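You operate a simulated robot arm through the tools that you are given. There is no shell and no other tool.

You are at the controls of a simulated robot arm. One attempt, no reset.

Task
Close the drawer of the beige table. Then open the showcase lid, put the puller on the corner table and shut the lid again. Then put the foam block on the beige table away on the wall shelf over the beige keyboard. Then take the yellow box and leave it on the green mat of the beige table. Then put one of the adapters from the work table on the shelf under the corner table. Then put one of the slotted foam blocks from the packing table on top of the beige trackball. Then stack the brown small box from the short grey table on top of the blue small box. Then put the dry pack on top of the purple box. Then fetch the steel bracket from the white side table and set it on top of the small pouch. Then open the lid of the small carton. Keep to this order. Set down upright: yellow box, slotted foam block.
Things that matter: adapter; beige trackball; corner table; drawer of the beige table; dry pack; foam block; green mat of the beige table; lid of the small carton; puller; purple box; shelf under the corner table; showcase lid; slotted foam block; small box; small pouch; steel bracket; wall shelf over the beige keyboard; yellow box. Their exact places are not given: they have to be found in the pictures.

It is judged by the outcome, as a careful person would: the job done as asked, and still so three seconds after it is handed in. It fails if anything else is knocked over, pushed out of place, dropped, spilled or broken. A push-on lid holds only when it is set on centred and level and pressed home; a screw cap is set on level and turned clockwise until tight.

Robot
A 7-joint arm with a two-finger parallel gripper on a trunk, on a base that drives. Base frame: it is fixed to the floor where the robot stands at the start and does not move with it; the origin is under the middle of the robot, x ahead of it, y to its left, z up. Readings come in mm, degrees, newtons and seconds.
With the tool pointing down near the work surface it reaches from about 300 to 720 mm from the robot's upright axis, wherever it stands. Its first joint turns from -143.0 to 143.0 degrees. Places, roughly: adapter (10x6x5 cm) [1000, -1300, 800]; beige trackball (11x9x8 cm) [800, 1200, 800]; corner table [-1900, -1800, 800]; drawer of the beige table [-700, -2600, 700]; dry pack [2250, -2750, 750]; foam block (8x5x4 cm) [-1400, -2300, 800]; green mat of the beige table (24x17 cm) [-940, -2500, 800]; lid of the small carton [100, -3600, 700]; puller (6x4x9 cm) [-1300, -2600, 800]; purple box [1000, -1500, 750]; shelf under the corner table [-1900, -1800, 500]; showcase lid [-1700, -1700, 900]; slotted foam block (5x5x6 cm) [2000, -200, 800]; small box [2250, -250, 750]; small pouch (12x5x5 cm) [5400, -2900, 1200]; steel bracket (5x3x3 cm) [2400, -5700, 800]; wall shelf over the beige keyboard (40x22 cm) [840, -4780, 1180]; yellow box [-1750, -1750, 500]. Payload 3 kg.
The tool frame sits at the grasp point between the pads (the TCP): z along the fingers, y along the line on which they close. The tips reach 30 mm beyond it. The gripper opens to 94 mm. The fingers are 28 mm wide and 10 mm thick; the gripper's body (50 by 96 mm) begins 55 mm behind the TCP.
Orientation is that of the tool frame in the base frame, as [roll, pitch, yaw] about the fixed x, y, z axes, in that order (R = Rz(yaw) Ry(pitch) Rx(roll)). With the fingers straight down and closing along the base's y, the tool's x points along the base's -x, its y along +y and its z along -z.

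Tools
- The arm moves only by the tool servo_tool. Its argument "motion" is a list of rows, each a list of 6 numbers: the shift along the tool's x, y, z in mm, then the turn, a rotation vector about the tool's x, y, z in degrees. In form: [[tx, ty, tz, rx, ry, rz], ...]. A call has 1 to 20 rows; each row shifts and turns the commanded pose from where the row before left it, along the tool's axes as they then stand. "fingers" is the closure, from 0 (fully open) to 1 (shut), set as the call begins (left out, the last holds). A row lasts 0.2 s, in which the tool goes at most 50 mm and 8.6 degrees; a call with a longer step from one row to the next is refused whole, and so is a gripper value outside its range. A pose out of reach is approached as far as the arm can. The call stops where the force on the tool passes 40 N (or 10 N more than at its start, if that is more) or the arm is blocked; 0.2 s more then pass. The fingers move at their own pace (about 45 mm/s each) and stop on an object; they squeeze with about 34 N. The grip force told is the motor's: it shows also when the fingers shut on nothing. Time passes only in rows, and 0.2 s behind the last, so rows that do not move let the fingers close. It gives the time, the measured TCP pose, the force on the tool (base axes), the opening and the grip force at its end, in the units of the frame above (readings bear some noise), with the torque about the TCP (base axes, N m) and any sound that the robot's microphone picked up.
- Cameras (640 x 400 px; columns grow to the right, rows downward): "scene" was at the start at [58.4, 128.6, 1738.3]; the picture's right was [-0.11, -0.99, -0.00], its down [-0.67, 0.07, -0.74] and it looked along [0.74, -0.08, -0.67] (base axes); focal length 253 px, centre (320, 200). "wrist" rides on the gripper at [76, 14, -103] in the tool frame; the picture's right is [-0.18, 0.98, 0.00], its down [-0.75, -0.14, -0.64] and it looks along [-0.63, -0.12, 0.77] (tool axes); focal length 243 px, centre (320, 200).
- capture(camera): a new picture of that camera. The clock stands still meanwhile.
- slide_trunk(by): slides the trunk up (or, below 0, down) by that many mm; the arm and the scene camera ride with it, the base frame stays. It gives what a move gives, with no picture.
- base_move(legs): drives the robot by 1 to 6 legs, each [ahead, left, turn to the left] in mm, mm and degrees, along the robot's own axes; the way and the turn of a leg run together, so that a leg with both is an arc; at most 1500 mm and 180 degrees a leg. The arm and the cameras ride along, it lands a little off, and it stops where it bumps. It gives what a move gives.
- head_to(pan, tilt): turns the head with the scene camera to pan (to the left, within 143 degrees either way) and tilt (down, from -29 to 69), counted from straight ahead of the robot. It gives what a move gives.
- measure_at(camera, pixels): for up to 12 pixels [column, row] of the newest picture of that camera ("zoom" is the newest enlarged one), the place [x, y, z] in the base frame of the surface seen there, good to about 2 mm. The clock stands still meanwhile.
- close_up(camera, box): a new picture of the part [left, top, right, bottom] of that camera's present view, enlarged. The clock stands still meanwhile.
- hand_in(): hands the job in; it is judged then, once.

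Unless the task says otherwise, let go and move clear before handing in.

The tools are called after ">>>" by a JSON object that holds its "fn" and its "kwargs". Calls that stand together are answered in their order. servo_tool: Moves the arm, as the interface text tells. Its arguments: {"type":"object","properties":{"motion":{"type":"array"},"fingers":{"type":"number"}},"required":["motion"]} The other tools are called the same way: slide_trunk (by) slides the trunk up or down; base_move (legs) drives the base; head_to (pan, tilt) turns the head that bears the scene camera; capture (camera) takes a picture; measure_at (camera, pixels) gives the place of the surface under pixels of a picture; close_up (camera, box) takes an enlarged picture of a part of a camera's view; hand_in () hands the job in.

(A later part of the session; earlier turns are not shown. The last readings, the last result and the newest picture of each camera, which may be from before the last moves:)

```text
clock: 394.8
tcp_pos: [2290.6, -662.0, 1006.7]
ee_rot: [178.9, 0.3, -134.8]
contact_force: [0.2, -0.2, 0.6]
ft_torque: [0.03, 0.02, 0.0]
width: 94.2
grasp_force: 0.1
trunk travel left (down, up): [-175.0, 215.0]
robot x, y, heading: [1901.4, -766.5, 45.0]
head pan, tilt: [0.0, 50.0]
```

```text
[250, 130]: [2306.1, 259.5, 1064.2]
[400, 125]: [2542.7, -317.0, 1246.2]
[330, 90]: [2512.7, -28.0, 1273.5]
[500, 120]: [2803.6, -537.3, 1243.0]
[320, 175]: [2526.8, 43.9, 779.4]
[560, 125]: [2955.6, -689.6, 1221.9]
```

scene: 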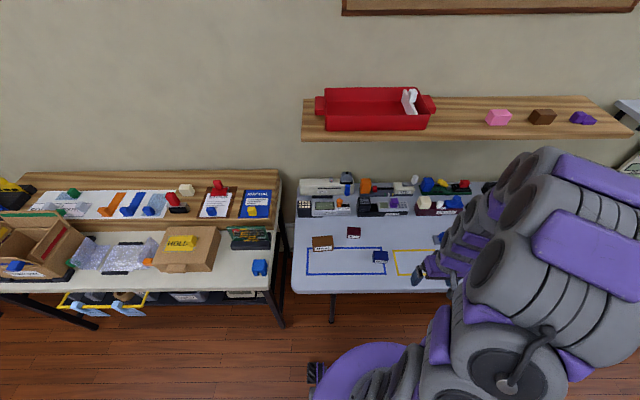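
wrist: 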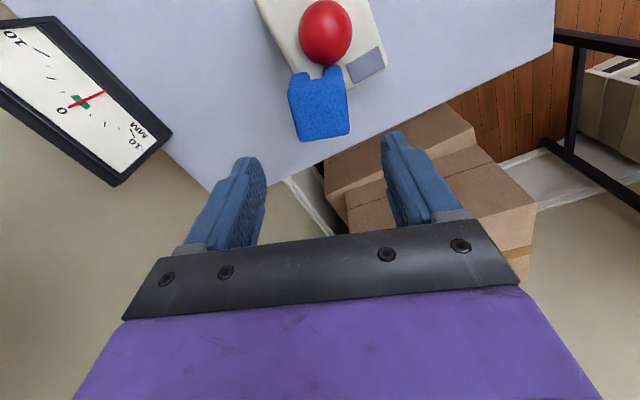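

The shelf front is at n≈1570, no issue. I move over the brown box and rotate the gripper to close across its depth.

>>> {"fn": "servo_tool", "kwargs": {"motion": [[-30, 39, 0, 1.1, 0, 0], [-30, 39, 0, 0, 0, 0], [-30, 39, 0, 0, 0, 0], [-30, 39, 0, 0, 0, 0], [-30, 39, 0, 0, 0, 0], [-30, 39, 0, 0, 0, 0], [-30, 39, 0, 0, 0, 0], [-30, 39, 0, 0, 0, 0]]}}

>>> {"fn": "servo_tool", "kwargs": {"motion": [[0, 0, 0, 0, 0, 8.4], [0, 0, 0, 0, 0, 8.4], [0, 0, 0, 0, 0, 8.4], [0, 0, 0, 0, 0, 8.4], [0, 0, 0, 0, 0, 8.4], [0, 0, 0, 0, 0, 8.4], [0, 0, 0, 0, 0, 8.4], [0, 0, 0, 0, 0, 8.4], [0, 0, 0, 0, 0, 8.4], [0, 0, 0, 0, 0, 8.4]]}}

>>> {"fn": "capture", "kwargs": {"camera": "wrist"}}

```text
clock: 396.6
tcp_pos: [2231.4, -265.6, 1008.4]
ee_rot: [-179.4, 0.5, -135.0]
contact_force: [0.4, 0.0, -0.2]
ft_torque: [0.01, 0.0, 0.03]
width: 94.1
grasp_force: 0.0
trunk travel left (down, up): [-175.0, 215.0]
robot x, y, heading: [1902.5, -764.7, 45.0]
head pan, tilt: [0.0, 50.0]
```

```text
clock: 398.8
tcp_pos: [2232.1, -264.4, 1007.8]
ee_rot: [179.8, 0.6, 141.0]
contact_force: [0.7, -0.5, -0.3]
ft_torque: [-0.02, 0.0, -0.01]
width: 93.9
grasp_force: 0.1
trunk travel left (down, up): [-175.0, 215.0]
robot x, y, heading: [1905.9, -766.4, 44.9]
head pan, tilt: [0.0, 50.0]
```

```text
taken
```

wrist: 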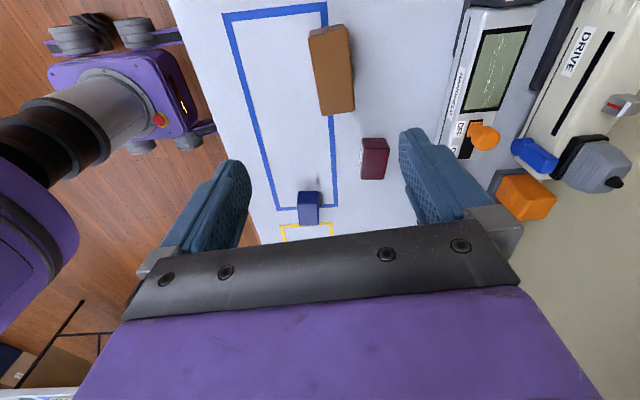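

The brown box is at (330,68). I measure its corners.

>>> {"fn": "measure_at", "kwargs": {"camera": "wrist", "pixels": [[313, 38], [344, 30], [323, 110], [351, 107], [332, 70], [300, 200], [317, 200], [302, 220], [317, 218], [309, 205], [310, 60], [360, 160]]}}

```text
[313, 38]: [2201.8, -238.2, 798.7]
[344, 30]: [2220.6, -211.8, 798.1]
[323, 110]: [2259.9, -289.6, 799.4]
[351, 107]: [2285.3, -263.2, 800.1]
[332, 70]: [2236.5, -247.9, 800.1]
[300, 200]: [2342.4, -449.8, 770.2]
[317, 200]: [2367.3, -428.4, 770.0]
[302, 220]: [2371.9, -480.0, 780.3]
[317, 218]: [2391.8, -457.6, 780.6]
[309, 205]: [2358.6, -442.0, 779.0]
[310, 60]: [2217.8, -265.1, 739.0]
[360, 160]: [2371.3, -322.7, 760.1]
```

Centre is (2242,-251). I shift 16 mm and descend to grip the brown box.

>>> {"fn": "servo_tool", "kwargs": {"motion": [[0, 16, 20, 0, 0, 1], [0, 0, 45, 0, 0, 0], [0, 0, 45, 0, 0, 0], [0, 0, 45, 0, 0, 0]]}}

>>> {"fn": "capture", "kwargs": {"camera": "wrist"}}

```text
clock: 399.8
tcp_pos: [2243.5, -254.9, 851.8]
ee_rot: [179.7, 0.6, 140.0]
contact_force: [0.7, 0.3, 0.0]
ft_torque: [0.03, 0.0, 0.02]
width: 94.2
grasp_force: 0.0
trunk travel left (down, up): [-175.0, 215.0]
robot x, y, heading: [1902.8, -767.0, 45.2]
head pan, tilt: [0.0, 50.0]
```

```text
taken
```

wrist: 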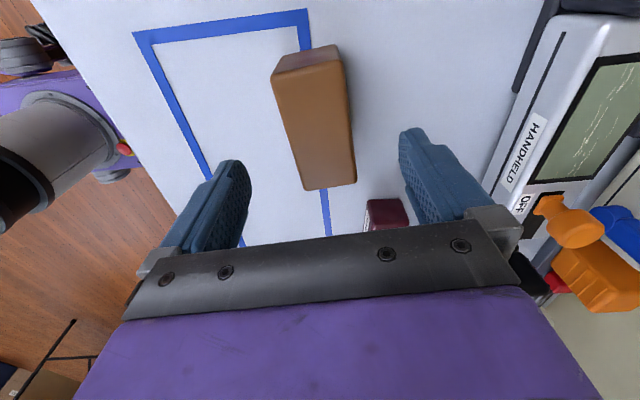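

The box extends further toward the image top; I re-measure its corners from here to centre the grip lengthwise.

>>> {"fn": "measure_at", "kwargs": {"camera": "wrist", "pixels": [[278, 80], [343, 66], [305, 185], [353, 180], [315, 125], [390, 205]]}}

```text
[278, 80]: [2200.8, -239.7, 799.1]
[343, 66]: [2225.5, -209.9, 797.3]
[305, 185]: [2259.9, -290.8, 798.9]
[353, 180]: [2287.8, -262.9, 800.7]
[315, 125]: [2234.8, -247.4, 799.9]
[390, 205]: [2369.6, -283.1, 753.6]
```

Centre confirmed at (2243.5,-251); small correction, then lower to z≈785 and close.

>>> {"fn": "servo_tool", "kwargs": {"motion": [[2.6, 3, 27, 0, 0, 0], [0, 0, 25, 0, 0, 0], [0, 0, 15, 0, 0, 0]]}}

>>> {"fn": "servo_tool", "kwargs": {"motion": [[0, 0, 0, 0, 0, 0], [0, 0, 0, 0, 0, 0], [0, 0, 0, 0, 0, 0], [0, 0, 0, 0, 0, 0], [0, 0, 0, 0, 0, 0]], "fingers": 1}}

>>> {"fn": "capture", "kwargs": {"camera": "wrist"}}

```text
clock: 400.6
tcp_pos: [2243.9, -251.3, 786.2]
ee_rot: [179.8, 0.7, 140.0]
contact_force: [0.2, -0.4, 0.1]
ft_torque: [-0.03, -0.02, 0.01]
width: 93.7
grasp_force: 0.1
trunk travel left (down, up): [-175.0, 215.0]
robot x, y, heading: [1904.5, -766.0, 45.2]
head pan, tilt: [0.0, 50.0]
```

```text
clock: 401.8
tcp_pos: [2243.5, -250.8, 786.0]
ee_rot: [179.7, 0.6, 140.1]
contact_force: [-0.7, -1.2, 0.9]
ft_torque: [-0.05, 0.0, -0.02]
width: 48.5
grasp_force: 34.1
trunk travel left (down, up): [-175.0, 215.0]
robot x, y, heading: [1903.1, -767.6, 45.1]
head pan, tilt: [0.0, 50.0]
```

```text
taken
```

wrist: 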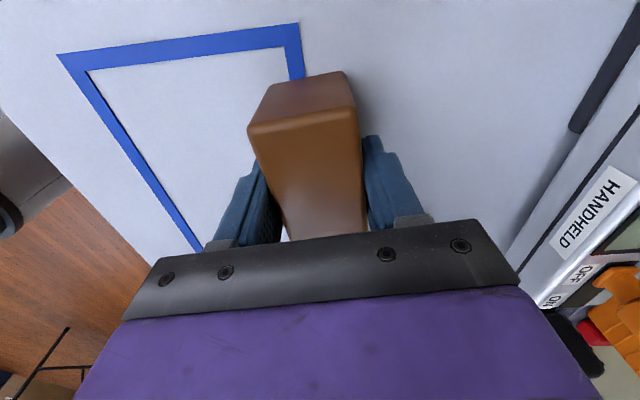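

Gripped (48.5 mm). I lift the brown box, rotate to match the blue box and pass beyond it to look back at it.

>>> {"fn": "servo_tool", "kwargs": {"motion": [[0, 0, -30, 0, 0, 0], [0, 0, -45, 0, 0, 0], [0, 0, -45, 0, 0, 3], [0, 0, -20, 0, 0, 3], [-45, -8, 0, 0, 0, 0], [-45, -8, 0, 0, 0, 0], [-45, -8, 0, 0, 0, 0], [-45, -8, 0, 0, 0, 0], [-45, -8, 0, 0, 0, 0], [-45, -8, 0, 0, 0, 0], [-45, -8, 0, 0, 0, 0], [-25, 0, 0, 0, 0, 0]]}}

>>> {"fn": "capture", "kwargs": {"camera": "wrist"}}

```text
clock: 404.4
tcp_pos: [2441.2, -534.8, 927.4]
ee_rot: [179.7, 0.3, 134.0]
contact_force: [0.2, 0.2, -1.5]
ft_torque: [-0.02, 0.04, 0.0]
width: 48.8
grasp_force: 34.1
trunk travel left (down, up): [-175.0, 215.0]
robot x, y, heading: [1903.8, -768.0, 44.9]
head pan, tilt: [0.0, 50.0]
```

```text
taken
```

wrist: 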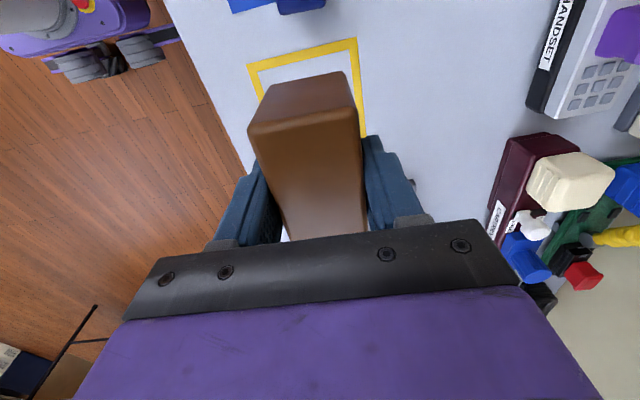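

I overshot a little — the blue box is at the very top (300,5). I come back 35 mm.

>>> {"fn": "servo_tool", "kwargs": {"motion": [[40, 0, 0, 0, 0, 0]]}}

>>> {"fn": "capture", "kwargs": {"camera": "wrist"}}

```text
clock: 404.8
tcp_pos: [2410.1, -504.2, 929.2]
ee_rot: [179.6, 0.6, 134.1]
contact_force: [0.4, -0.4, 0.1]
ft_torque: [0.03, 0.0, 0.0]
width: 48.7
grasp_force: 34.1
trunk travel left (down, up): [-175.0, 215.0]
robot x, y, heading: [1900.2, -762.9, 45.0]
head pan, tilt: [0.0, 50.0]
```

```text
taken
```

wrist: 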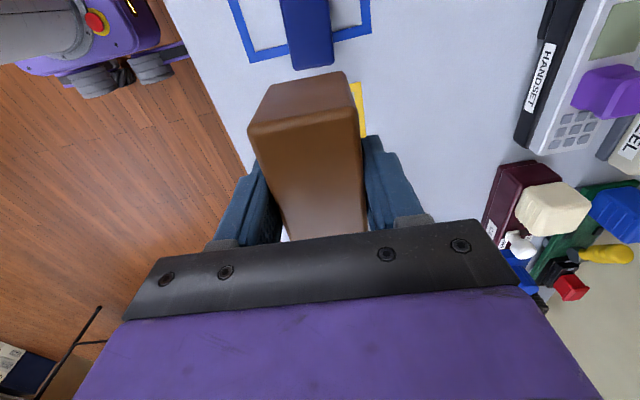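

>>> {"fn": "measure_at", "kwargs": {"camera": "wrist", "pixels": [[282, 3], [328, 3], [293, 66], [331, 63], [290, 35], [330, 35], [310, 20]]}}

>>> {"fn": "close_up", "kwargs": {"camera": "wrist", "box": [240, 0, 400, 100]}}

```text
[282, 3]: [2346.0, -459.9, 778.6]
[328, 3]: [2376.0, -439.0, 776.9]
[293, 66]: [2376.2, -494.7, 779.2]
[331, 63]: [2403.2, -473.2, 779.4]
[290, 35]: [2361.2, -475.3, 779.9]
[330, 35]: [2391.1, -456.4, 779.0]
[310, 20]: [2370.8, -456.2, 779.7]
```

```text
4.00 times, centred on (320, 50) of wrist
```

zoom: 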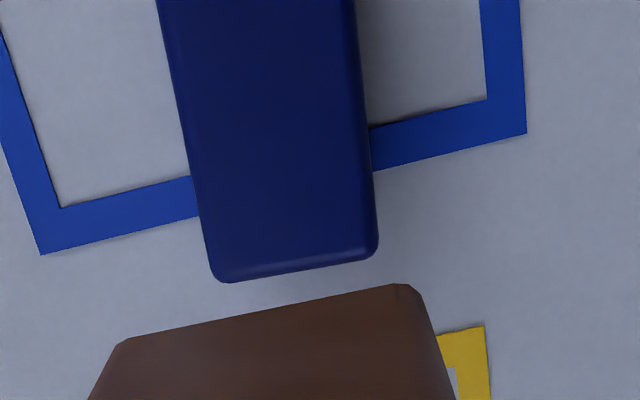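

Blue box centre is at (2373,-463), top z≈780. I move the brown box over it and lower.

>>> {"fn": "servo_tool", "kwargs": {"motion": [[28, 1.1, 0, 0, 0, 0], [27.8, 1.1, 0, 0, 0, 0], [0, 0, 40, 0, 0, 0], [0, 0, 35, 0, 0, 0], [0, 0, 12, 0, 0, 0], [0, 0, 0, 0, 0, 0]]}}

>>> {"fn": "capture", "kwargs": {"camera": "wrist"}}

>>> {"fn": "close_up", "kwargs": {"camera": "scene", "box": [280, 170, 480, 300]}}

```text
clock: 406.2
tcp_pos: [2376.1, -462.8, 840.1]
ee_rot: [179.6, 0.5, 134.1]
contact_force: [-0.1, -0.2, -1.1]
ft_torque: [0.01, -0.01, 0.01]
width: 48.7
grasp_force: 34.1
trunk travel left (down, up): [-175.0, 215.0]
robot x, y, heading: [1901.5, -766.0, 45.3]
head pan, tilt: [0.0, 50.0]
```

```text
taken
```

wrist: 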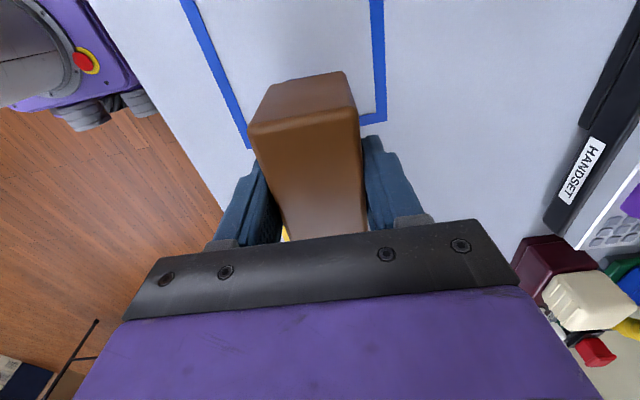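

```text
3.08 times, centred on (380, 235) of scene
```

zoom: 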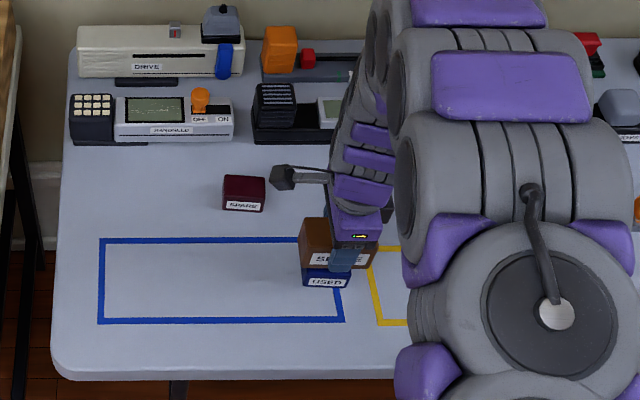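

Brown hovers right above blue. I apply a 3 mm correction and lower to contact.

>>> {"fn": "servo_tool", "kwargs": {"motion": [[2.4, -2.2, 5, 0, 0, 0], [0, 0, 4, 0, 0, 0], [0, 0, 2, 0, 0, 0], [0, 0, 0, 0, 0, 0]]}}

>>> {"fn": "servo_tool", "kwargs": {"motion": [[0, 0, 1, 0, 0, 0], [0, 0, 1, 0, 0, 0], [0, 0, 0, 0, 0, 0]]}}

```text
clock: 407.2
tcp_pos: [2373.2, -461.7, 829.3]
ee_rot: [179.7, 0.5, 134.1]
contact_force: [-0.7, -0.1, -1.3]
ft_torque: [0.02, 0.01, -0.02]
width: 48.8
grasp_force: 33.5
trunk travel left (down, up): [-175.0, 215.0]
robot x, y, heading: [1904.3, -764.3, 45.0]
head pan, tilt: [0.0, 50.0]
```

```text
clock: 408.0
tcp_pos: [2372.8, -463.5, 827.8]
ee_rot: [179.6, 0.5, 134.2]
contact_force: [0.0, 1.1, -0.9]
ft_torque: [0.0, -0.01, 0.0]
width: 48.9
grasp_force: 34.2
trunk travel left (down, up): [-175.0, 215.0]
robot x, y, heading: [1907.6, -768.5, 45.1]
head pan, tilt: [0.0, 50.0]
```

>>> {"fn": "servo_tool", "kwargs": {"motion": [[0, 0, 1, 0, 0, 0], [0, 0, 1, 0, 0, 0], [0, 0, 0, 0, 0, 0]]}}

>>> {"fn": "servo_tool", "kwargs": {"motion": [[0, 0, 1, 0, 0, 0], [0, 0, 0, 0, 0, 0]]}}

```text
clock: 408.8
tcp_pos: [2372.7, -463.1, 825.7]
ee_rot: [179.5, 0.5, 134.1]
contact_force: [-1.0, 0.7, 1.4]
ft_torque: [-0.1, 0.05, -0.03]
width: 49.0
grasp_force: 34.2
trunk travel left (down, up): [-175.0, 215.0]
robot x, y, heading: [1903.3, -766.6, 45.3]
head pan, tilt: [0.0, 50.0]
```

```text
clock: 409.4
tcp_pos: [2373.6, -462.1, 825.6]
ee_rot: [179.6, 0.6, 134.1]
contact_force: [0.2, -0.1, 12.0]
ft_torque: [-0.22, 0.08, 0.05]
width: 48.8
grasp_force: 33.6
trunk travel left (down, up): [-175.0, 215.0]
robot x, y, heading: [1907.9, -764.6, 45.1]
head pan, tilt: [0.0, 50.0]
```

Contact (12 N). I release gently and rise.

>>> {"fn": "servo_tool", "kwargs": {"motion": [[0, 0, 0, 0, 0, 0], [0, 0, 0, 0, 0, 0]], "fingers": 0.38}}

>>> {"fn": "servo_tool", "kwargs": {"motion": [[0, 0, 0, 0, 0, 0], [0, 0, -10, 0, 0, 0], [0, 0, -30, 0, 0, 0], [0, 0, -40, 0, 0, 0], [0, 0, -40, 0, 0, 0]], "fingers": 0.25}}

>>> {"fn": "capture", "kwargs": {"camera": "wrist"}}

>>> {"fn": "close_up", "kwargs": {"camera": "scene", "box": [280, 170, 480, 300]}}

```text
clock: 410.0
tcp_pos: [2371.9, -463.3, 825.7]
ee_rot: [179.6, 0.5, 134.1]
contact_force: [0.8, 0.7, -0.4]
ft_torque: [-0.01, 0.01, 0.0]
width: 58.2
grasp_force: 0.0
trunk travel left (down, up): [-175.0, 215.0]
robot x, y, heading: [1903.9, -769.3, 45.2]
head pan, tilt: [0.0, 50.0]
```

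```text
clock: 411.2
tcp_pos: [2371.5, -461.8, 946.0]
ee_rot: [179.6, 0.6, 134.1]
contact_force: [0.4, 0.2, 0.0]
ft_torque: [-0.05, -0.02, 0.02]
width: 70.3
grasp_force: 0.0
trunk travel left (down, up): [-175.0, 215.0]
robot x, y, heading: [1901.3, -768.7, 45.2]
head pan, tilt: [0.0, 50.0]
```

```text
taken
```

wrist: 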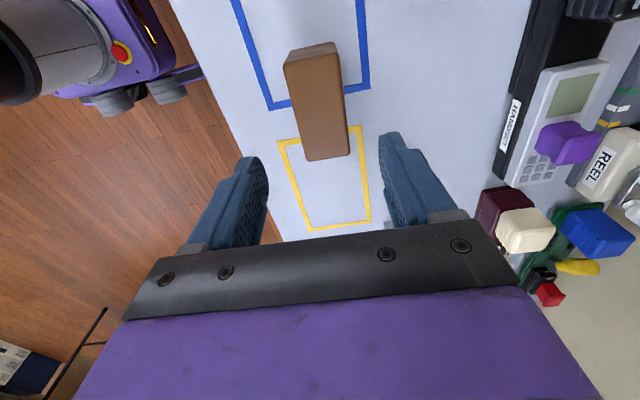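

```text
3.08 times, centred on (380, 235) of scene
```

zoom: 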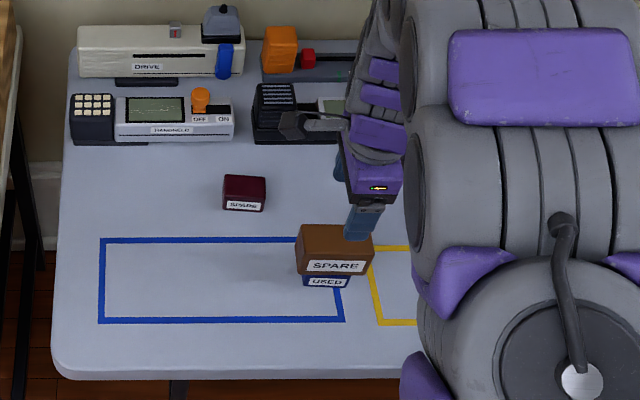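

The brown box sits squarely on the blue one. Next the dry pack on the middle table: I retract and drive around toward it.

>>> {"fn": "servo_tool", "kwargs": {"motion": [[0, -45, -10, 0, 0, 0], [0, -45, -10, 0, 0, 0], [0, -45, -10, 0, 0, 0], [0, -45, 0, 0, 0, 0], [0, -45, 0, 0, 0, 0], [0, 0, 0, 0, 0, -8.5], [0, 0, 0, 0, 0, -8.5], [0, 0, 0, 0, 0, -8.5], [0, 0, 0, 0, 0, -8.5], [0, 0, 0, 0, 0, -8.5], [0, 0, 0, 0, 0, -8.5], [0, 0, 0, 0, 0, -8.5], [0, 0, 0, 0, 0, -8.5], [0, 0, 0, 0, 0, -8.5], [0, 0, 0, 0, 0, -8.5], [0, 0, 0, 0, 0, -6]], "fingers": 0}}

>>> {"fn": "base_move", "kwargs": {"legs": [[-250, 0, 0], [0, -1000, 0], [0, 0, -90]]}}

>>> {"fn": "capture", "kwargs": {"camera": "scene"}}

```text
clock: 414.6
tcp_pos: [2220.7, -610.5, 973.3]
ee_rot: [-179.5, 0.3, -134.8]
contact_force: [0.0, 0.2, -0.2]
ft_torque: [0.0, 0.03, 0.0]
width: 94.0
grasp_force: 0.0
out of reach, approached as far as the arm can: row 5
trunk travel left (down, up): [-175.0, 215.0]
robot x, y, heading: [1902.5, -764.2, 45.2]
head pan, tilt: [0.0, 50.0]
```

```text
clock: 425.0
tcp_pos: [2591.3, -1962.5, 974.0]
ee_rot: [-179.5, 0.3, 135.1]
contact_force: [-0.2, 0.1, -0.4]
ft_torque: [0.0, 0.0, -0.02]
width: 93.8
grasp_force: 0.0
trunk travel left (down, up): [-175.0, 215.0]
robot x, y, heading: [2433.6, -1644.5, -45.1]
head pan, tilt: [0.0, 50.0]
```

```text
taken
```

scene: 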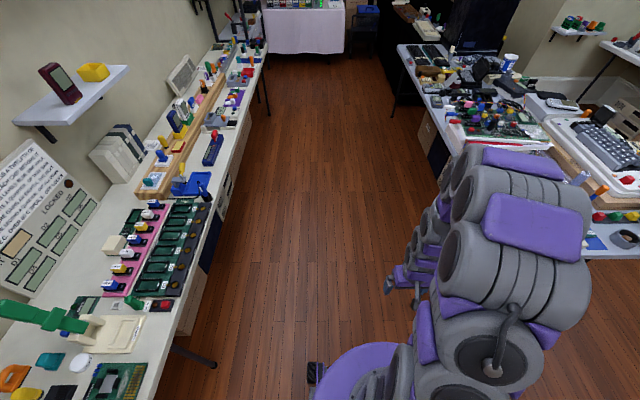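

I'm in the gap between the tables. I drive right to be in front of the dry pack's spot on the middle table.

>>> {"fn": "base_move", "kwargs": {"legs": [[0, -880, 0]]}}

>>> {"fn": "servo_tool", "kwargs": {"motion": [[30, -35, 0, 0, 0, 0], [0, -45, 0, 0, 0, 0], [0, -45, 0, 0, 0, 0], [0, -45, 0, 0, 0, 0], [0, -45, 0, 0, 0, 0]]}}

>>> {"fn": "capture", "kwargs": {"camera": "scene"}}

```text
clock: 429.7
tcp_pos: [1978.1, -2580.3, 974.4]
ee_rot: [-179.3, 0.3, 135.2]
contact_force: [0.9, 0.3, 0.4]
ft_torque: [-0.03, 0.0, 0.0]
width: 94.0
grasp_force: 0.2
trunk travel left (down, up): [-175.0, 215.0]
robot x, y, heading: [1816.7, -2269.4, -44.5]
head pan, tilt: [0.0, 50.0]
```

```text
clock: 430.9
tcp_pos: [1803.6, -2729.5, 976.6]
ee_rot: [-179.7, 0.2, 135.1]
contact_force: [-0.3, 0.6, 0.1]
ft_torque: [-0.03, 0.0, -0.01]
width: 94.1
grasp_force: 0.0
out of reach, approached as far as the arm can: row 1
trunk travel left (down, up): [-175.0, 215.0]
robot x, y, heading: [1822.9, -2265.0, -44.6]
head pan, tilt: [0.0, 50.0]
```

```text
taken
```

scene: 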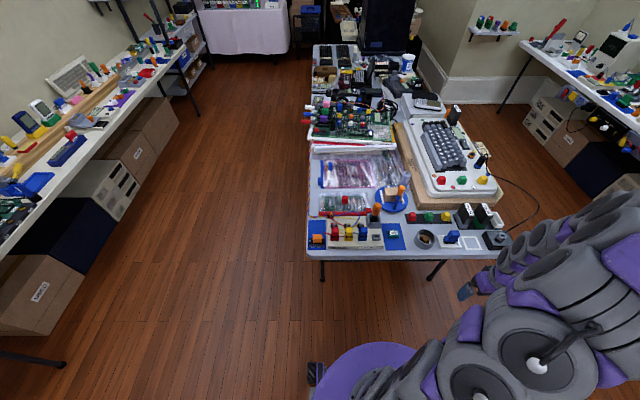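

The middle table's near end is in view. I zoom in to find the dry pack.

>>> {"fn": "close_up", "kwargs": {"camera": "scene", "box": [300, 170, 520, 270]}}

>>> {"fn": "close_up", "kwargs": {"camera": "scene", "box": [300, 185, 410, 260]}}

```text
2.91 times, centred on (410, 220) of scene
```

zoom: 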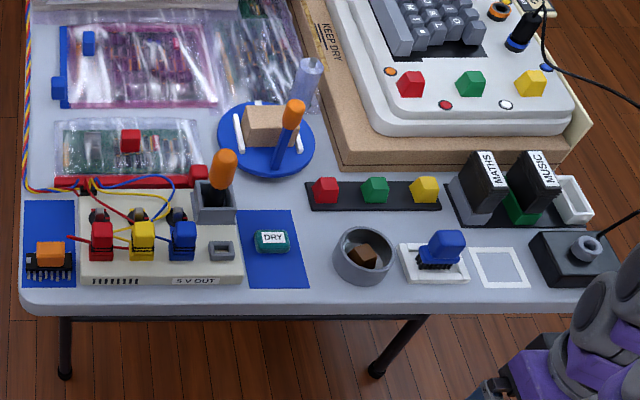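

```text
5.33 times, centred on (355, 222) of scene
```

zoom: 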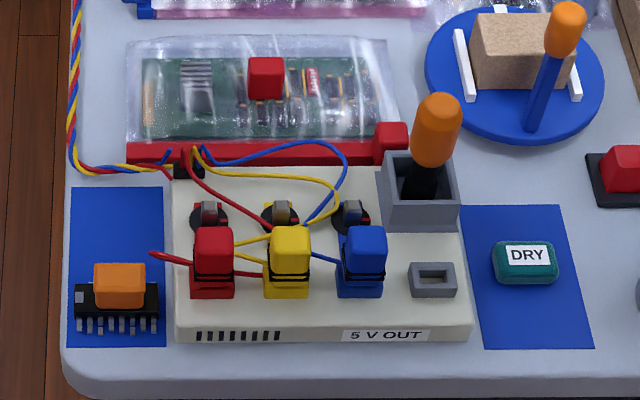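

The dry pack is the teal "DRY" pack at zoom (525,262). I measure it and neighbours.

>>> {"fn": "measure_at", "kwargs": {"camera": "zoom", "pixels": [[495, 248], [553, 243], [500, 275], [555, 275], [525, 250], [525, 280], [500, 262], [470, 330], [580, 330], [455, 200], [437, 130], [525, 330]]}}

>>> {"fn": "close_up", "kwargs": {"camera": "scene", "box": [370, 215, 430, 265]}}

```text
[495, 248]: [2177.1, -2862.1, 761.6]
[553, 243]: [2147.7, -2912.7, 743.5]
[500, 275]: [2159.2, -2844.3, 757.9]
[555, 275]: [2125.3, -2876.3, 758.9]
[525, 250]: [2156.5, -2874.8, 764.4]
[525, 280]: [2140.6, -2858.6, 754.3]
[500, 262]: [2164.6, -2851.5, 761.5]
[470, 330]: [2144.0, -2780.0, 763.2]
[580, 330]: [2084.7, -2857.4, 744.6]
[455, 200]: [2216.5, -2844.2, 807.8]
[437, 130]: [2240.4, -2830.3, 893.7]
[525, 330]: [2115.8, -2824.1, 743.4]
```

```text
8.00 times, centred on (400, 240) of scene
```

zoom: 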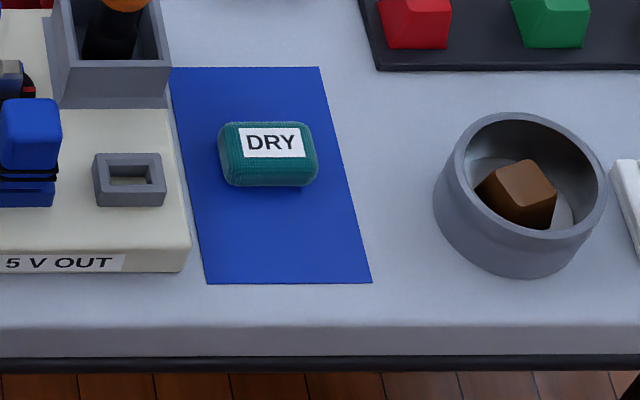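

The dry pack is centred at about (2151,-2868), top z=764, table 743, with free space in front and behind. I position the base and turn the gripper to close front-to-back.

>>> {"fn": "base_move", "kwargs": {"legs": [[70, -190, -0.4]]}}

>>> {"fn": "servo_tool", "kwargs": {"motion": [[-10, 45, 0, 0, 0, 0], [-10, 45, 0, 0, 0, 0], [-10, 45, 0, 0, 0, 0], [-10, 45, 0, 0, 0, 0], [-10, 45, 0, 0, 0, 0], [-10, 45, 0, 0, 0, 0], [-10, 45, 0, 0, 0, 0]]}}

>>> {"fn": "servo_tool", "kwargs": {"motion": [[0, 0, 0, 0, 0, -8.5], [0, 0, 0, 0, 0, -8.5], [0, 0, 0, 0, 0, -8.5], [0, 0, 0, 0, 0, -8.5], [0, 0, 0, 0, 0, -8.5], [0, 0, 0, 0, 0, -8.5], [0, 0, 0, 0, 0, -8.5], [0, 0, 0, 0, 0, -8.5], [0, 0, 0, 0, 0, -8.5], [0, 0, 0, 0, 0, -8.5], [0, 0, 0, 0, 0, -5]]}}

>>> {"fn": "capture", "kwargs": {"camera": "wrist"}}

```text
clock: 432.5
tcp_pos: [1716.3, -2912.9, 977.1]
ee_rot: [-179.6, 0.4, 134.8]
contact_force: [0.5, -0.4, 0.1]
ft_torque: [0.01, 0.0, 0.02]
width: 93.8
grasp_force: 0.0
trunk travel left (down, up): [-175.0, 215.0]
robot x, y, heading: [1735.1, -2449.9, -45.1]
head pan, tilt: [0.0, 50.0]
```

```text
clock: 434.1
tcp_pos: [1994.3, -2738.0, 974.2]
ee_rot: [-179.3, 0.4, 134.8]
contact_force: [0.2, 0.7, -0.6]
ft_torque: [-0.02, 0.01, -0.01]
width: 94.1
grasp_force: 0.1
trunk travel left (down, up): [-175.0, 215.0]
robot x, y, heading: [1731.4, -2453.0, -45.1]
head pan, tilt: [0.0, 50.0]
```

```text
clock: 436.5
tcp_pos: [1991.8, -2737.7, 975.1]
ee_rot: [-179.5, -0.6, -135.0]
contact_force: [-0.2, -0.2, -0.4]
ft_torque: [0.02, 0.02, -0.05]
width: 94.0
grasp_force: 0.0
trunk travel left (down, up): [-175.0, 215.0]
robot x, y, heading: [1731.3, -2450.8, -45.0]
head pan, tilt: [0.0, 50.0]
```

```text
taken
```

wrist: 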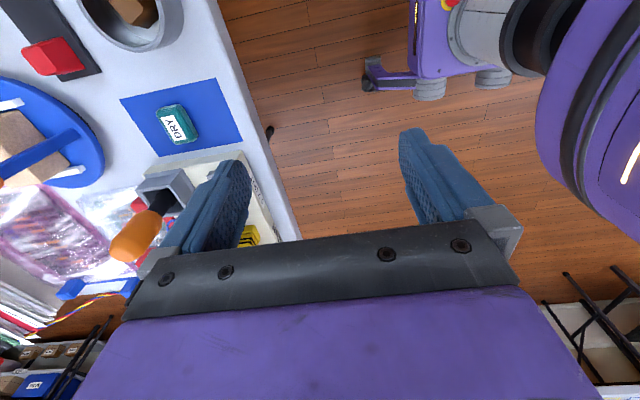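

The dry pack shows at (178,123). I measure its corners.

>>> {"fn": "measure_at", "kwargs": {"camera": "wrist", "pixels": [[162, 112], [184, 106], [172, 139], [195, 133], [178, 123], [158, 170], [130, 240]]}}

>>> {"fn": "close_up", "kwargs": {"camera": "wrist", "box": [110, 60, 270, 180]}}

```text
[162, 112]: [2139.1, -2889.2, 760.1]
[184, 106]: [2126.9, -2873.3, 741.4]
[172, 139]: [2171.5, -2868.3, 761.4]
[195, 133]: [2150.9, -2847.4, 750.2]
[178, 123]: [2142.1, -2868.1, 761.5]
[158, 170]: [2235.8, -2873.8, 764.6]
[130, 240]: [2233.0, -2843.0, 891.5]
```

```text
3.33 times, centred on (190, 120) of wrist
```

zoom: 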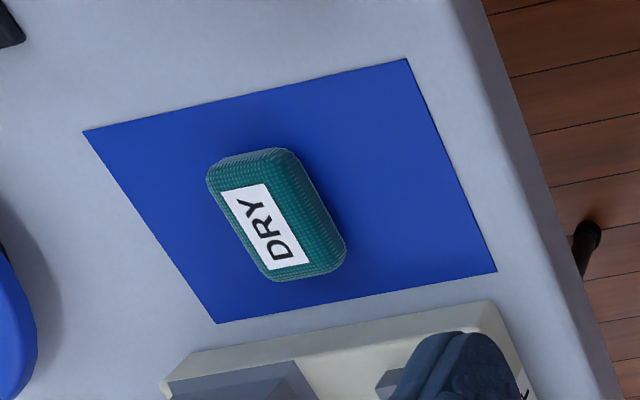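

Pack centre ≈ (2147,-2869). I move over it and lower partway.

>>> {"fn": "servo_tool", "kwargs": {"motion": [[-3.4, -40.5, 0, 0, 0, 0], [-3.4, -40.5, 0, 0, 0, 0], [-3.4, -40.5, 0, 0, 0, 0], [-3.4, -40.5, 0, 0, 0, 0], [-3.4, -40.5, 0, 0, -0.6, 0], [0, 0, 40, 0, 0, 0], [0, 0, 40, 0, 0, 0], [0, 0, 35, 0, 0, 0]], "fingers": 0.2}}

>>> {"fn": "capture", "kwargs": {"camera": "wrist"}}

```text
clock: 438.3
tcp_pos: [2147.8, -2870.3, 861.0]
ee_rot: [-179.6, 0.1, -135.1]
contact_force: [-0.3, -0.2, -0.2]
ft_torque: [0.02, 0.0, -0.02]
width: 75.1
grasp_force: 0.0
trunk travel left (down, up): [-175.0, 215.0]
robot x, y, heading: [1733.5, -2451.3, -45.3]
head pan, tilt: [0.0, 50.0]
```

```text
taken
```

wrist: 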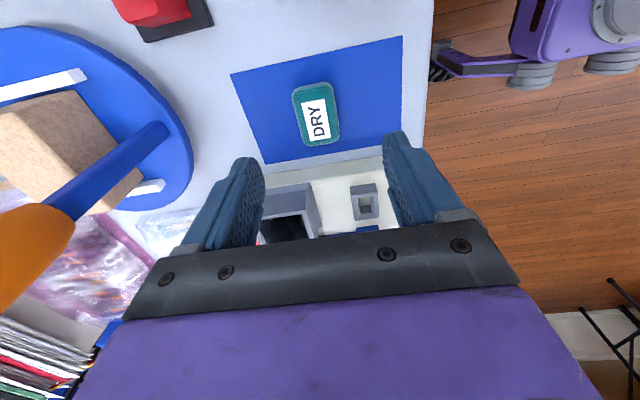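

The pack (316,113) is right under the TCP. I lower to z≈777 and close.

>>> {"fn": "servo_tool", "kwargs": {"motion": [[0, 0, 35, 0, 0, 0], [0, 0, 30, 0, 0, 0], [0, 0, 14, 0, 0, 0], [0, 0, 5, 0, 0, 0]]}}

>>> {"fn": "servo_tool", "kwargs": {"motion": [[0, 0, 0, 0, 0, 0], [0, 0, 0, 0, 0, 0], [0, 0, 0, 0, 0, 0], [0, 0, 0, 0, 0, 0], [0, 0, 0, 0, 0, 0]], "fingers": 1}}

>>> {"fn": "capture", "kwargs": {"camera": "wrist"}}

```text
clock: 439.3
tcp_pos: [2147.0, -2871.3, 777.8]
ee_rot: [-179.5, 0.1, -135.1]
contact_force: [0.1, -0.9, 0.0]
ft_torque: [-0.01, -0.04, 0.01]
width: 75.2
grasp_force: 0.0
trunk travel left (down, up): [-175.0, 215.0]
robot x, y, heading: [1737.2, -2450.2, -45.1]
head pan, tilt: [0.0, 50.0]
```

```text
clock: 440.5
tcp_pos: [2148.6, -2870.4, 777.7]
ee_rot: [-179.6, 0.0, -135.1]
contact_force: [1.0, -0.9, 1.6]
ft_torque: [-0.01, 0.01, -0.01]
width: 34.4
grasp_force: 34.1
trunk travel left (down, up): [-175.0, 215.0]
robot x, y, heading: [1733.4, -2450.3, -45.1]
head pan, tilt: [0.0, 50.0]
```

```text
taken
```

wrist: 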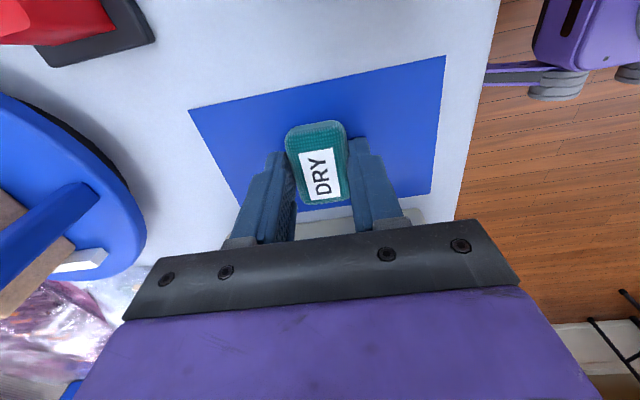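

Gripped (34 mm). I lift, retract, back off and turn round to face the work table from this side.

>>> {"fn": "servo_tool", "kwargs": {"motion": [[0, 0, -30, 0, 0, 0], [0, 0, -45, 0, 0, 0], [0, 0, -45, 0, 0, 0], [0, 0, -45, 0, 0, 0], [0, 0, -30, 0, 0, 0], [0, 45, 0, 0, 0, 0], [0, 45, 0, 0, 0, 0], [0, 45, 0, 0, 0, 0], [0, 30, 0, 0, 0, 0]]}}

>>> {"fn": "base_move", "kwargs": {"legs": [[-200, 0, 0], [0, 0, 179]]}}

>>> {"fn": "capture", "kwargs": {"camera": "scene"}}

```text
clock: 442.5
tcp_pos: [2029.9, -2754.2, 972.4]
ee_rot: [-179.4, 0.1, -135.2]
contact_force: [0.1, 1.5, -1.6]
ft_torque: [0.0, 0.02, 0.01]
width: 34.9
grasp_force: 34.1
trunk travel left (down, up): [-175.0, 215.0]
robot x, y, heading: [1734.1, -2450.6, -45.1]
head pan, tilt: [0.0, 50.0]
```

```text
clock: 451.4
tcp_pos: [1299.2, -2002.3, 972.6]
ee_rot: [-179.6, 0.1, 43.9]
contact_force: [-0.1, -0.1, -0.1]
ft_torque: [0.0, -0.03, 0.02]
width: 34.6
grasp_force: 34.5
trunk travel left (down, up): [-175.0, 215.0]
robot x, y, heading: [1592.3, -2308.9, 134.0]
head pan, tilt: [0.0, 50.0]
```

```text
taken
```

scene: 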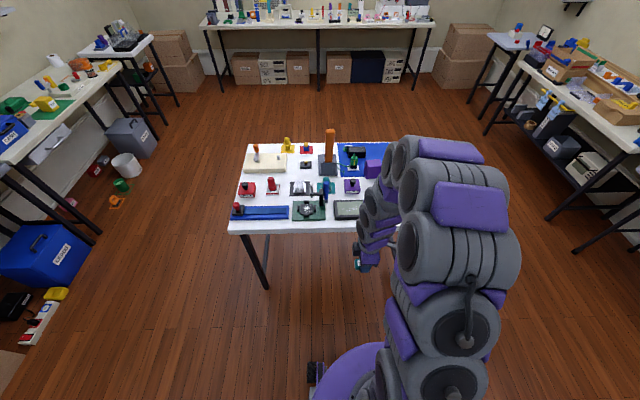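

The work table is ahead; the purple box peeks at (373,168). I zoom and measure it and the tall orange lamp.

>>> {"fn": "close_up", "kwargs": {"camera": "scene", "box": [300, 120, 420, 230]}}

>>> {"fn": "measure_at", "kwargs": {"camera": "scene", "pixels": [[368, 163], [378, 163], [368, 172], [330, 130], [330, 150], [350, 155], [352, 185], [310, 210], [350, 208], [300, 233], [351, 150], [325, 190]]}}

```text
3.64 times, centred on (360, 175) of scene
```

zoom: 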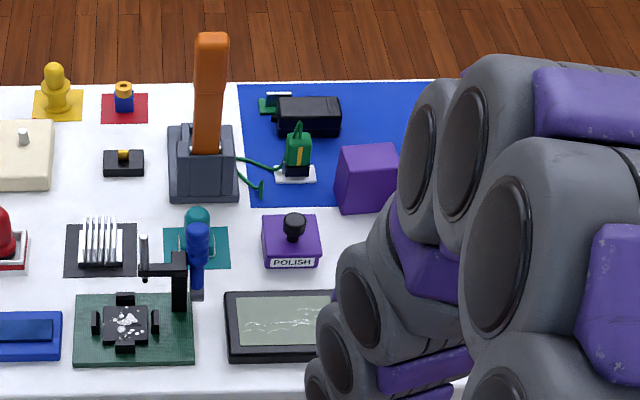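

```text
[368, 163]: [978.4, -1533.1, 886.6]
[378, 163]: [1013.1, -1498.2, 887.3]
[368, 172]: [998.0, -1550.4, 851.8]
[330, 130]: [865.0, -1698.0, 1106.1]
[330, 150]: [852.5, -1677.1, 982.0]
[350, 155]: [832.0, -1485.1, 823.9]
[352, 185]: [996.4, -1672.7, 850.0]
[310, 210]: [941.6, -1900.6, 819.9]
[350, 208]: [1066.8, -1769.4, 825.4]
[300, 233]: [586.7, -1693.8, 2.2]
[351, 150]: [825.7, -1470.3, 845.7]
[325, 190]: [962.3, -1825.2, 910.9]
```

The purple "KEYS" box top is z=887 near (1000,-1515); the lamp is 230 mm to its side. I drive up with the arm in line with the box.

>>> {"fn": "base_move", "kwargs": {"legs": [[0, -140, 1], [370, 0, 0]]}}

>>> {"fn": "capture", "kwargs": {"camera": "wrist"}}

```text
clock: 454.6
tcp_pos: [1154.5, -1631.9, 971.7]
ee_rot: [-179.4, 1.2, 44.8]
contact_force: [0.0, -1.1, 0.6]
ft_torque: [-0.03, 0.01, -0.02]
width: 34.7
grasp_force: 33.6
trunk travel left (down, up): [-175.0, 215.0]
robot x, y, heading: [1440.3, -1945.6, 134.7]
head pan, tilt: [0.0, 50.0]
```

```text
taken
```

wrist: 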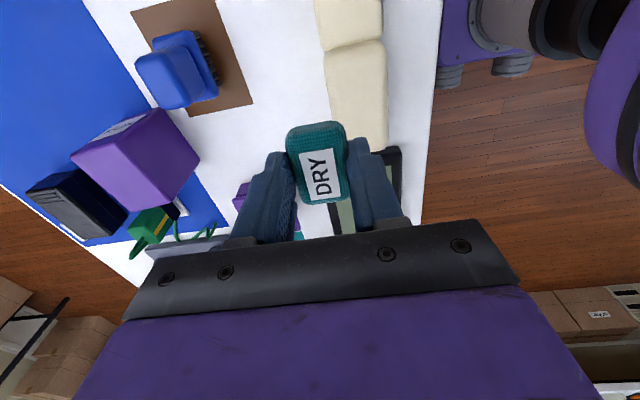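

The purple box is at (135,160), rotated. I measure its top corners.

>>> {"fn": "close_up", "kwargs": {"camera": "wrist", "box": [50, 90, 250, 220]}}

>>> {"fn": "measure_at", "kwargs": {"camera": "wrist", "pixels": [[82, 155], [118, 200], [152, 115], [190, 160], [135, 160], [160, 190], [110, 130], [185, 75], [205, 210], [165, 215]]}}

```text
3.08 times, centred on (150, 155) of wrist
```

zoom: 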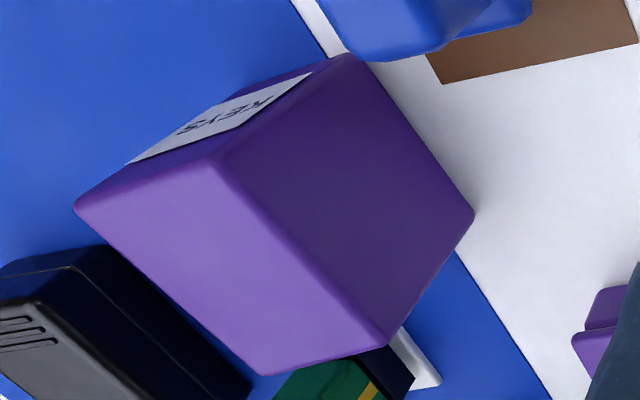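

```text
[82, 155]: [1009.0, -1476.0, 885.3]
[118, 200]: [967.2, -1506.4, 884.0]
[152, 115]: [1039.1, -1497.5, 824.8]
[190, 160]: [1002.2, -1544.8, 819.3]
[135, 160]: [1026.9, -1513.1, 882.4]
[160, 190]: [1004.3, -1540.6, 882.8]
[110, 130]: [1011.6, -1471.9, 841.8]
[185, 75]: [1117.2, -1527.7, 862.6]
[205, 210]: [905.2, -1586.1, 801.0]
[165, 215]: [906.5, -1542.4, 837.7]
```

I measure the top face's four corners more exactly.

>>> {"fn": "measure_at", "kwargs": {"camera": "wrist", "pixels": [[77, 157], [116, 144], [167, 197], [131, 206], [122, 172], [97, 150], [142, 170]]}}

```text
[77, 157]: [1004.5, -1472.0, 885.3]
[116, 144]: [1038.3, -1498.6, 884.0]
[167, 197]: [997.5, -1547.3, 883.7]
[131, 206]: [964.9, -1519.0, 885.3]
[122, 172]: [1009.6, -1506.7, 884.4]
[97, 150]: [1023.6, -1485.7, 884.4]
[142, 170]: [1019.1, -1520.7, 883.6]
```

Purple top: centre (1001,-1509), ~50×67 mm, long axis at 50°. I move the dry pack over it, aligning yaw.

>>> {"fn": "servo_tool", "kwargs": {"motion": [[-4.4, -39, 0, 0, 1.1, 0], [-4.4, -39, 0, 0, 0, 0], [-4.4, -39, 0, 0, 0, 0], [-4.4, -39, 0, 0, 0, 0], [-4.4, -39, 0, 0, 0, -5.2], [0, 0, 0, 0, 0, 0]]}}

>>> {"fn": "capture", "kwargs": {"camera": "wrist"}}

```text
clock: 456.1
tcp_pos: [992.1, -1521.0, 974.7]
ee_rot: [-179.5, -0.9, 49.9]
contact_force: [-0.9, -0.3, 0.1]
ft_torque: [-0.01, 0.07, 0.01]
width: 34.8
grasp_force: 33.7
trunk travel left (down, up): [-175.0, 215.0]
robot x, y, heading: [1436.2, -1949.0, 135.0]
head pan, tilt: [0.0, 50.0]
```

```text
taken
```

wrist: 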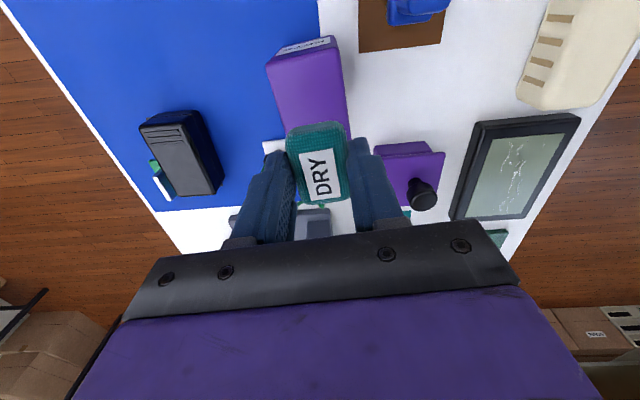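

I'm 15 mm short along x; I correct that and level the tool, then lower to just above the purple top.

>>> {"fn": "servo_tool", "kwargs": {"motion": [[15, -0.5, 0, 0, -0.9, 0], [0, 0, 25, 0, 0, 0], [0, 0, 18, 0, 0, 0], [0, 0, 0, 0, 0, 0]]}}

>>> {"fn": "capture", "kwargs": {"camera": "wrist"}}

```text
clock: 457.1
tcp_pos: [1005.7, -1502.6, 931.0]
ee_rot: [-179.5, 0.4, 49.7]
contact_force: [0.3, 0.2, -0.8]
ft_torque: [-0.05, 0.01, 0.01]
width: 34.6
grasp_force: 33.5
trunk travel left (down, up): [-175.0, 215.0]
robot x, y, heading: [1441.6, -1948.0, 134.9]
head pan, tilt: [0.0, 50.0]
```

```text
taken
```

wrist: 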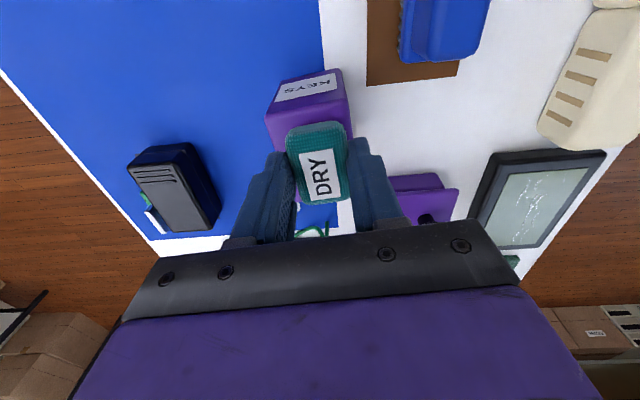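

TCP reads 8 mm past target now; I correct by −7.5 mm and re-check.

>>> {"fn": "servo_tool", "kwargs": {"motion": [[-7.5, 0.9, 0, 0, 0.4, 0], [0, 0, 0, 0, 0, 0], [0, 0, 0, 0, 0, 0]]}}

>>> {"fn": "capture", "kwargs": {"camera": "wrist"}}

```text
clock: 457.9
tcp_pos: [1000.3, -1512.6, 931.0]
ee_rot: [-179.5, -0.2, 49.8]
contact_force: [1.0, -0.6, -1.4]
ft_torque: [0.0, 0.04, 0.02]
width: 34.6
grasp_force: 33.9
trunk travel left (down, up): [-175.0, 215.0]
robot x, y, heading: [1442.3, -1941.9, 135.2]
head pan, tilt: [0.0, 50.0]
```

```text
taken
```

wrist: 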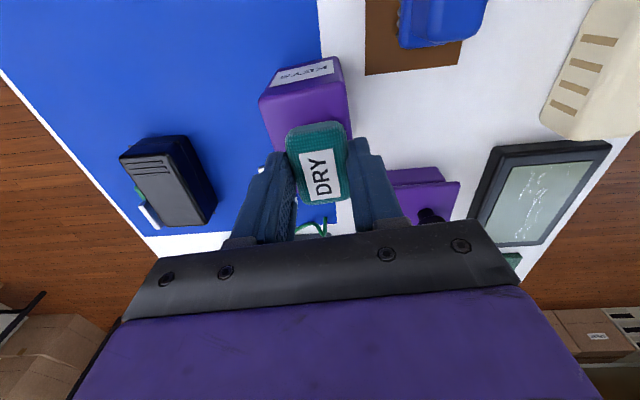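

The pack is centred over the purple top (edge lines match prediction). I lower the final ~11 mm gently.

>>> {"fn": "servo_tool", "kwargs": {"motion": [[0, 0, 4, 0, 0, 0], [0, 0, 3, 0, 0, 0], [0, 0, 1, 0, 0, 0], [0, 0, 1, 0, 0, 0], [0, 0, 0, 0, 0, 0]]}}

>>> {"fn": "servo_tool", "kwargs": {"motion": [[0, 0, 1, 0, 0, 0], [0, 0, 1, 0, 0, 0], [0, 0, 0, 0, 0, 0]]}}

```text
clock: 459.1
tcp_pos: [995.3, -1517.9, 923.0]
ee_rot: [-179.4, -0.5, 49.9]
contact_force: [2.0, 2.0, 10.4]
ft_torque: [-0.03, -0.26, 0.09]
width: 34.6
grasp_force: 34.3
trunk travel left (down, up): [-175.0, 215.0]
robot x, y, heading: [1434.6, -1948.8, 134.9]
head pan, tilt: [0.0, 50.0]
```

```text
clock: 459.9
tcp_pos: [995.3, -1518.2, 922.1]
ee_rot: [-179.3, -0.4, 49.8]
contact_force: [-0.4, 0.9, 32.1]
ft_torque: [-0.58, 0.25, -0.02]
width: 34.7
grasp_force: 33.9
trunk travel left (down, up): [-175.0, 215.0]
robot x, y, heading: [1437.7, -1951.6, 134.9]
head pan, tilt: [0.0, 50.0]
```

Contact made (32 N). I check the image before releasing.

>>> {"fn": "servo_tool", "kwargs": {"motion": [[0, 0, -1.2, 0, 0, 0], [0, 0, 0, 0, 0, 0]]}}

>>> {"fn": "capture", "kwargs": {"camera": "wrist"}}

```text
clock: 460.4
tcp_pos: [994.7, -1517.3, 922.2]
ee_rot: [-179.4, -0.5, 49.9]
contact_force: [-2.1, 3.9, 26.2]
ft_torque: [-0.2, 0.26, -0.01]
width: 34.5
grasp_force: 34.0
trunk travel left (down, up): [-175.0, 215.0]
robot x, y, heading: [1438.2, -1944.2, 134.8]
head pan, tilt: [0.0, 50.0]
```

```text
taken
```

wrist: 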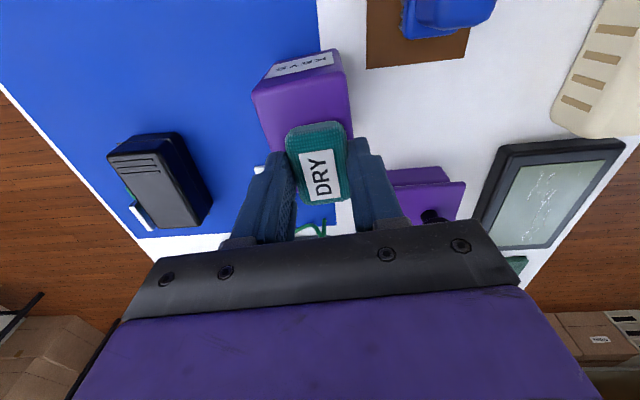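

The pack sits about 10 mm off along the box's length; I lift slightly, shift +9 mm along x and −4 mm along y, and look again.

>>> {"fn": "servo_tool", "kwargs": {"motion": [[0, 0, -4, 0, 0, 0], [0, 0, -4, 0, 0, 0], [9, -4, 0, 0, 0, 0], [0, 0, 0, 0, 0, 0], [0, 0, 0, 0, 0, 0]]}}

>>> {"fn": "capture", "kwargs": {"camera": "wrist"}}

```text
clock: 461.6
tcp_pos: [997.7, -1508.0, 929.6]
ee_rot: [-179.6, -0.5, 50.0]
contact_force: [0.1, 0.5, -0.2]
ft_torque: [-0.01, -0.02, 0.02]
width: 35.0
grasp_force: 34.4
trunk travel left (down, up): [-175.0, 215.0]
robot x, y, heading: [1437.1, -1948.5, 134.8]
head pan, tilt: [0.0, 50.0]
```

```text
taken
```

wrist: 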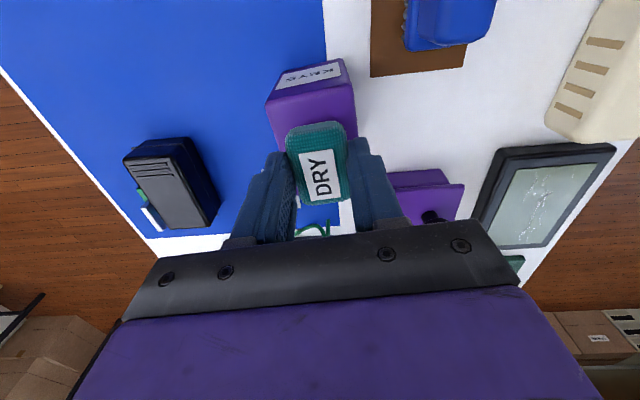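

Now centred (edge midpoint at (311,93) as predicted). I lower again gently.

>>> {"fn": "servo_tool", "kwargs": {"motion": [[0, 0, 4, 0, 0, 0], [0, 0, 3, 0, 0, 0], [0, 0, 1, 0, 0, 0], [0, 0, 0, 0, 0, 0]]}}

>>> {"fn": "capture", "kwargs": {"camera": "wrist"}}

```text
clock: 462.6
tcp_pos: [997.2, -1509.0, 923.3]
ee_rot: [-179.5, -0.6, 49.8]
contact_force: [0.1, -1.4, 8.9]
ft_torque: [-0.29, 0.05, 0.02]
width: 34.4
grasp_force: 33.7
trunk travel left (down, up): [-175.0, 215.0]
robot x, y, heading: [1432.5, -1944.7, 135.1]
head pan, tilt: [0.0, 50.0]
```

```text
taken
```

wrist: 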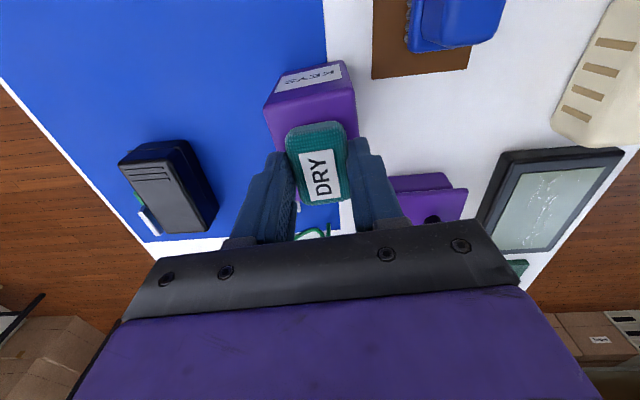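

In contact (9 N) and centred. I release and rise.

>>> {"fn": "servo_tool", "kwargs": {"motion": [[0, 0, 0, 0, 0, 0], [0, 0, 0, 0, 0, 0]], "fingers": 0.5}}

>>> {"fn": "servo_tool", "kwargs": {"motion": [[0, 0, 0, 0, 0, 0], [0, 0, -8, 0, 0, 0], [0, 0, -25, 0, 0, 0], [0, 0, -40, 0, 0, 0], [0, 0, -40, 0, 0, 0]], "fingers": 0.35}}

>>> {"fn": "capture", "kwargs": {"camera": "wrist"}}

```text
clock: 463.2
tcp_pos: [998.4, -1506.6, 921.8]
ee_rot: [-179.5, -0.5, 49.8]
contact_force: [0.9, -0.4, 0.3]
ft_torque: [0.02, -0.02, 0.01]
width: 47.2
grasp_force: 0.0
trunk travel left (down, up): [-175.0, 215.0]
robot x, y, heading: [1439.4, -1948.6, 134.9]
head pan, tilt: [0.0, 50.0]
```

```text
clock: 464.4
tcp_pos: [998.8, -1510.8, 1036.2]
ee_rot: [-179.5, -0.5, 49.7]
contact_force: [0.3, 0.0, -0.1]
ft_torque: [0.01, -0.03, -0.01]
width: 60.8
grasp_force: 0.1
trunk travel left (down, up): [-175.0, 215.0]
robot x, y, heading: [1433.3, -1947.8, 135.0]
head pan, tilt: [0.0, 50.0]
```

```text
taken
```

wrist: 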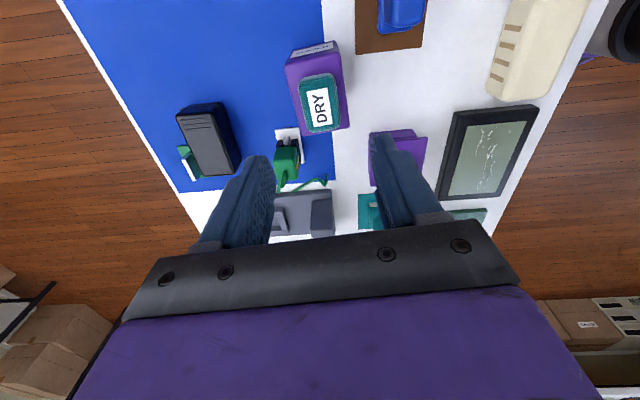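

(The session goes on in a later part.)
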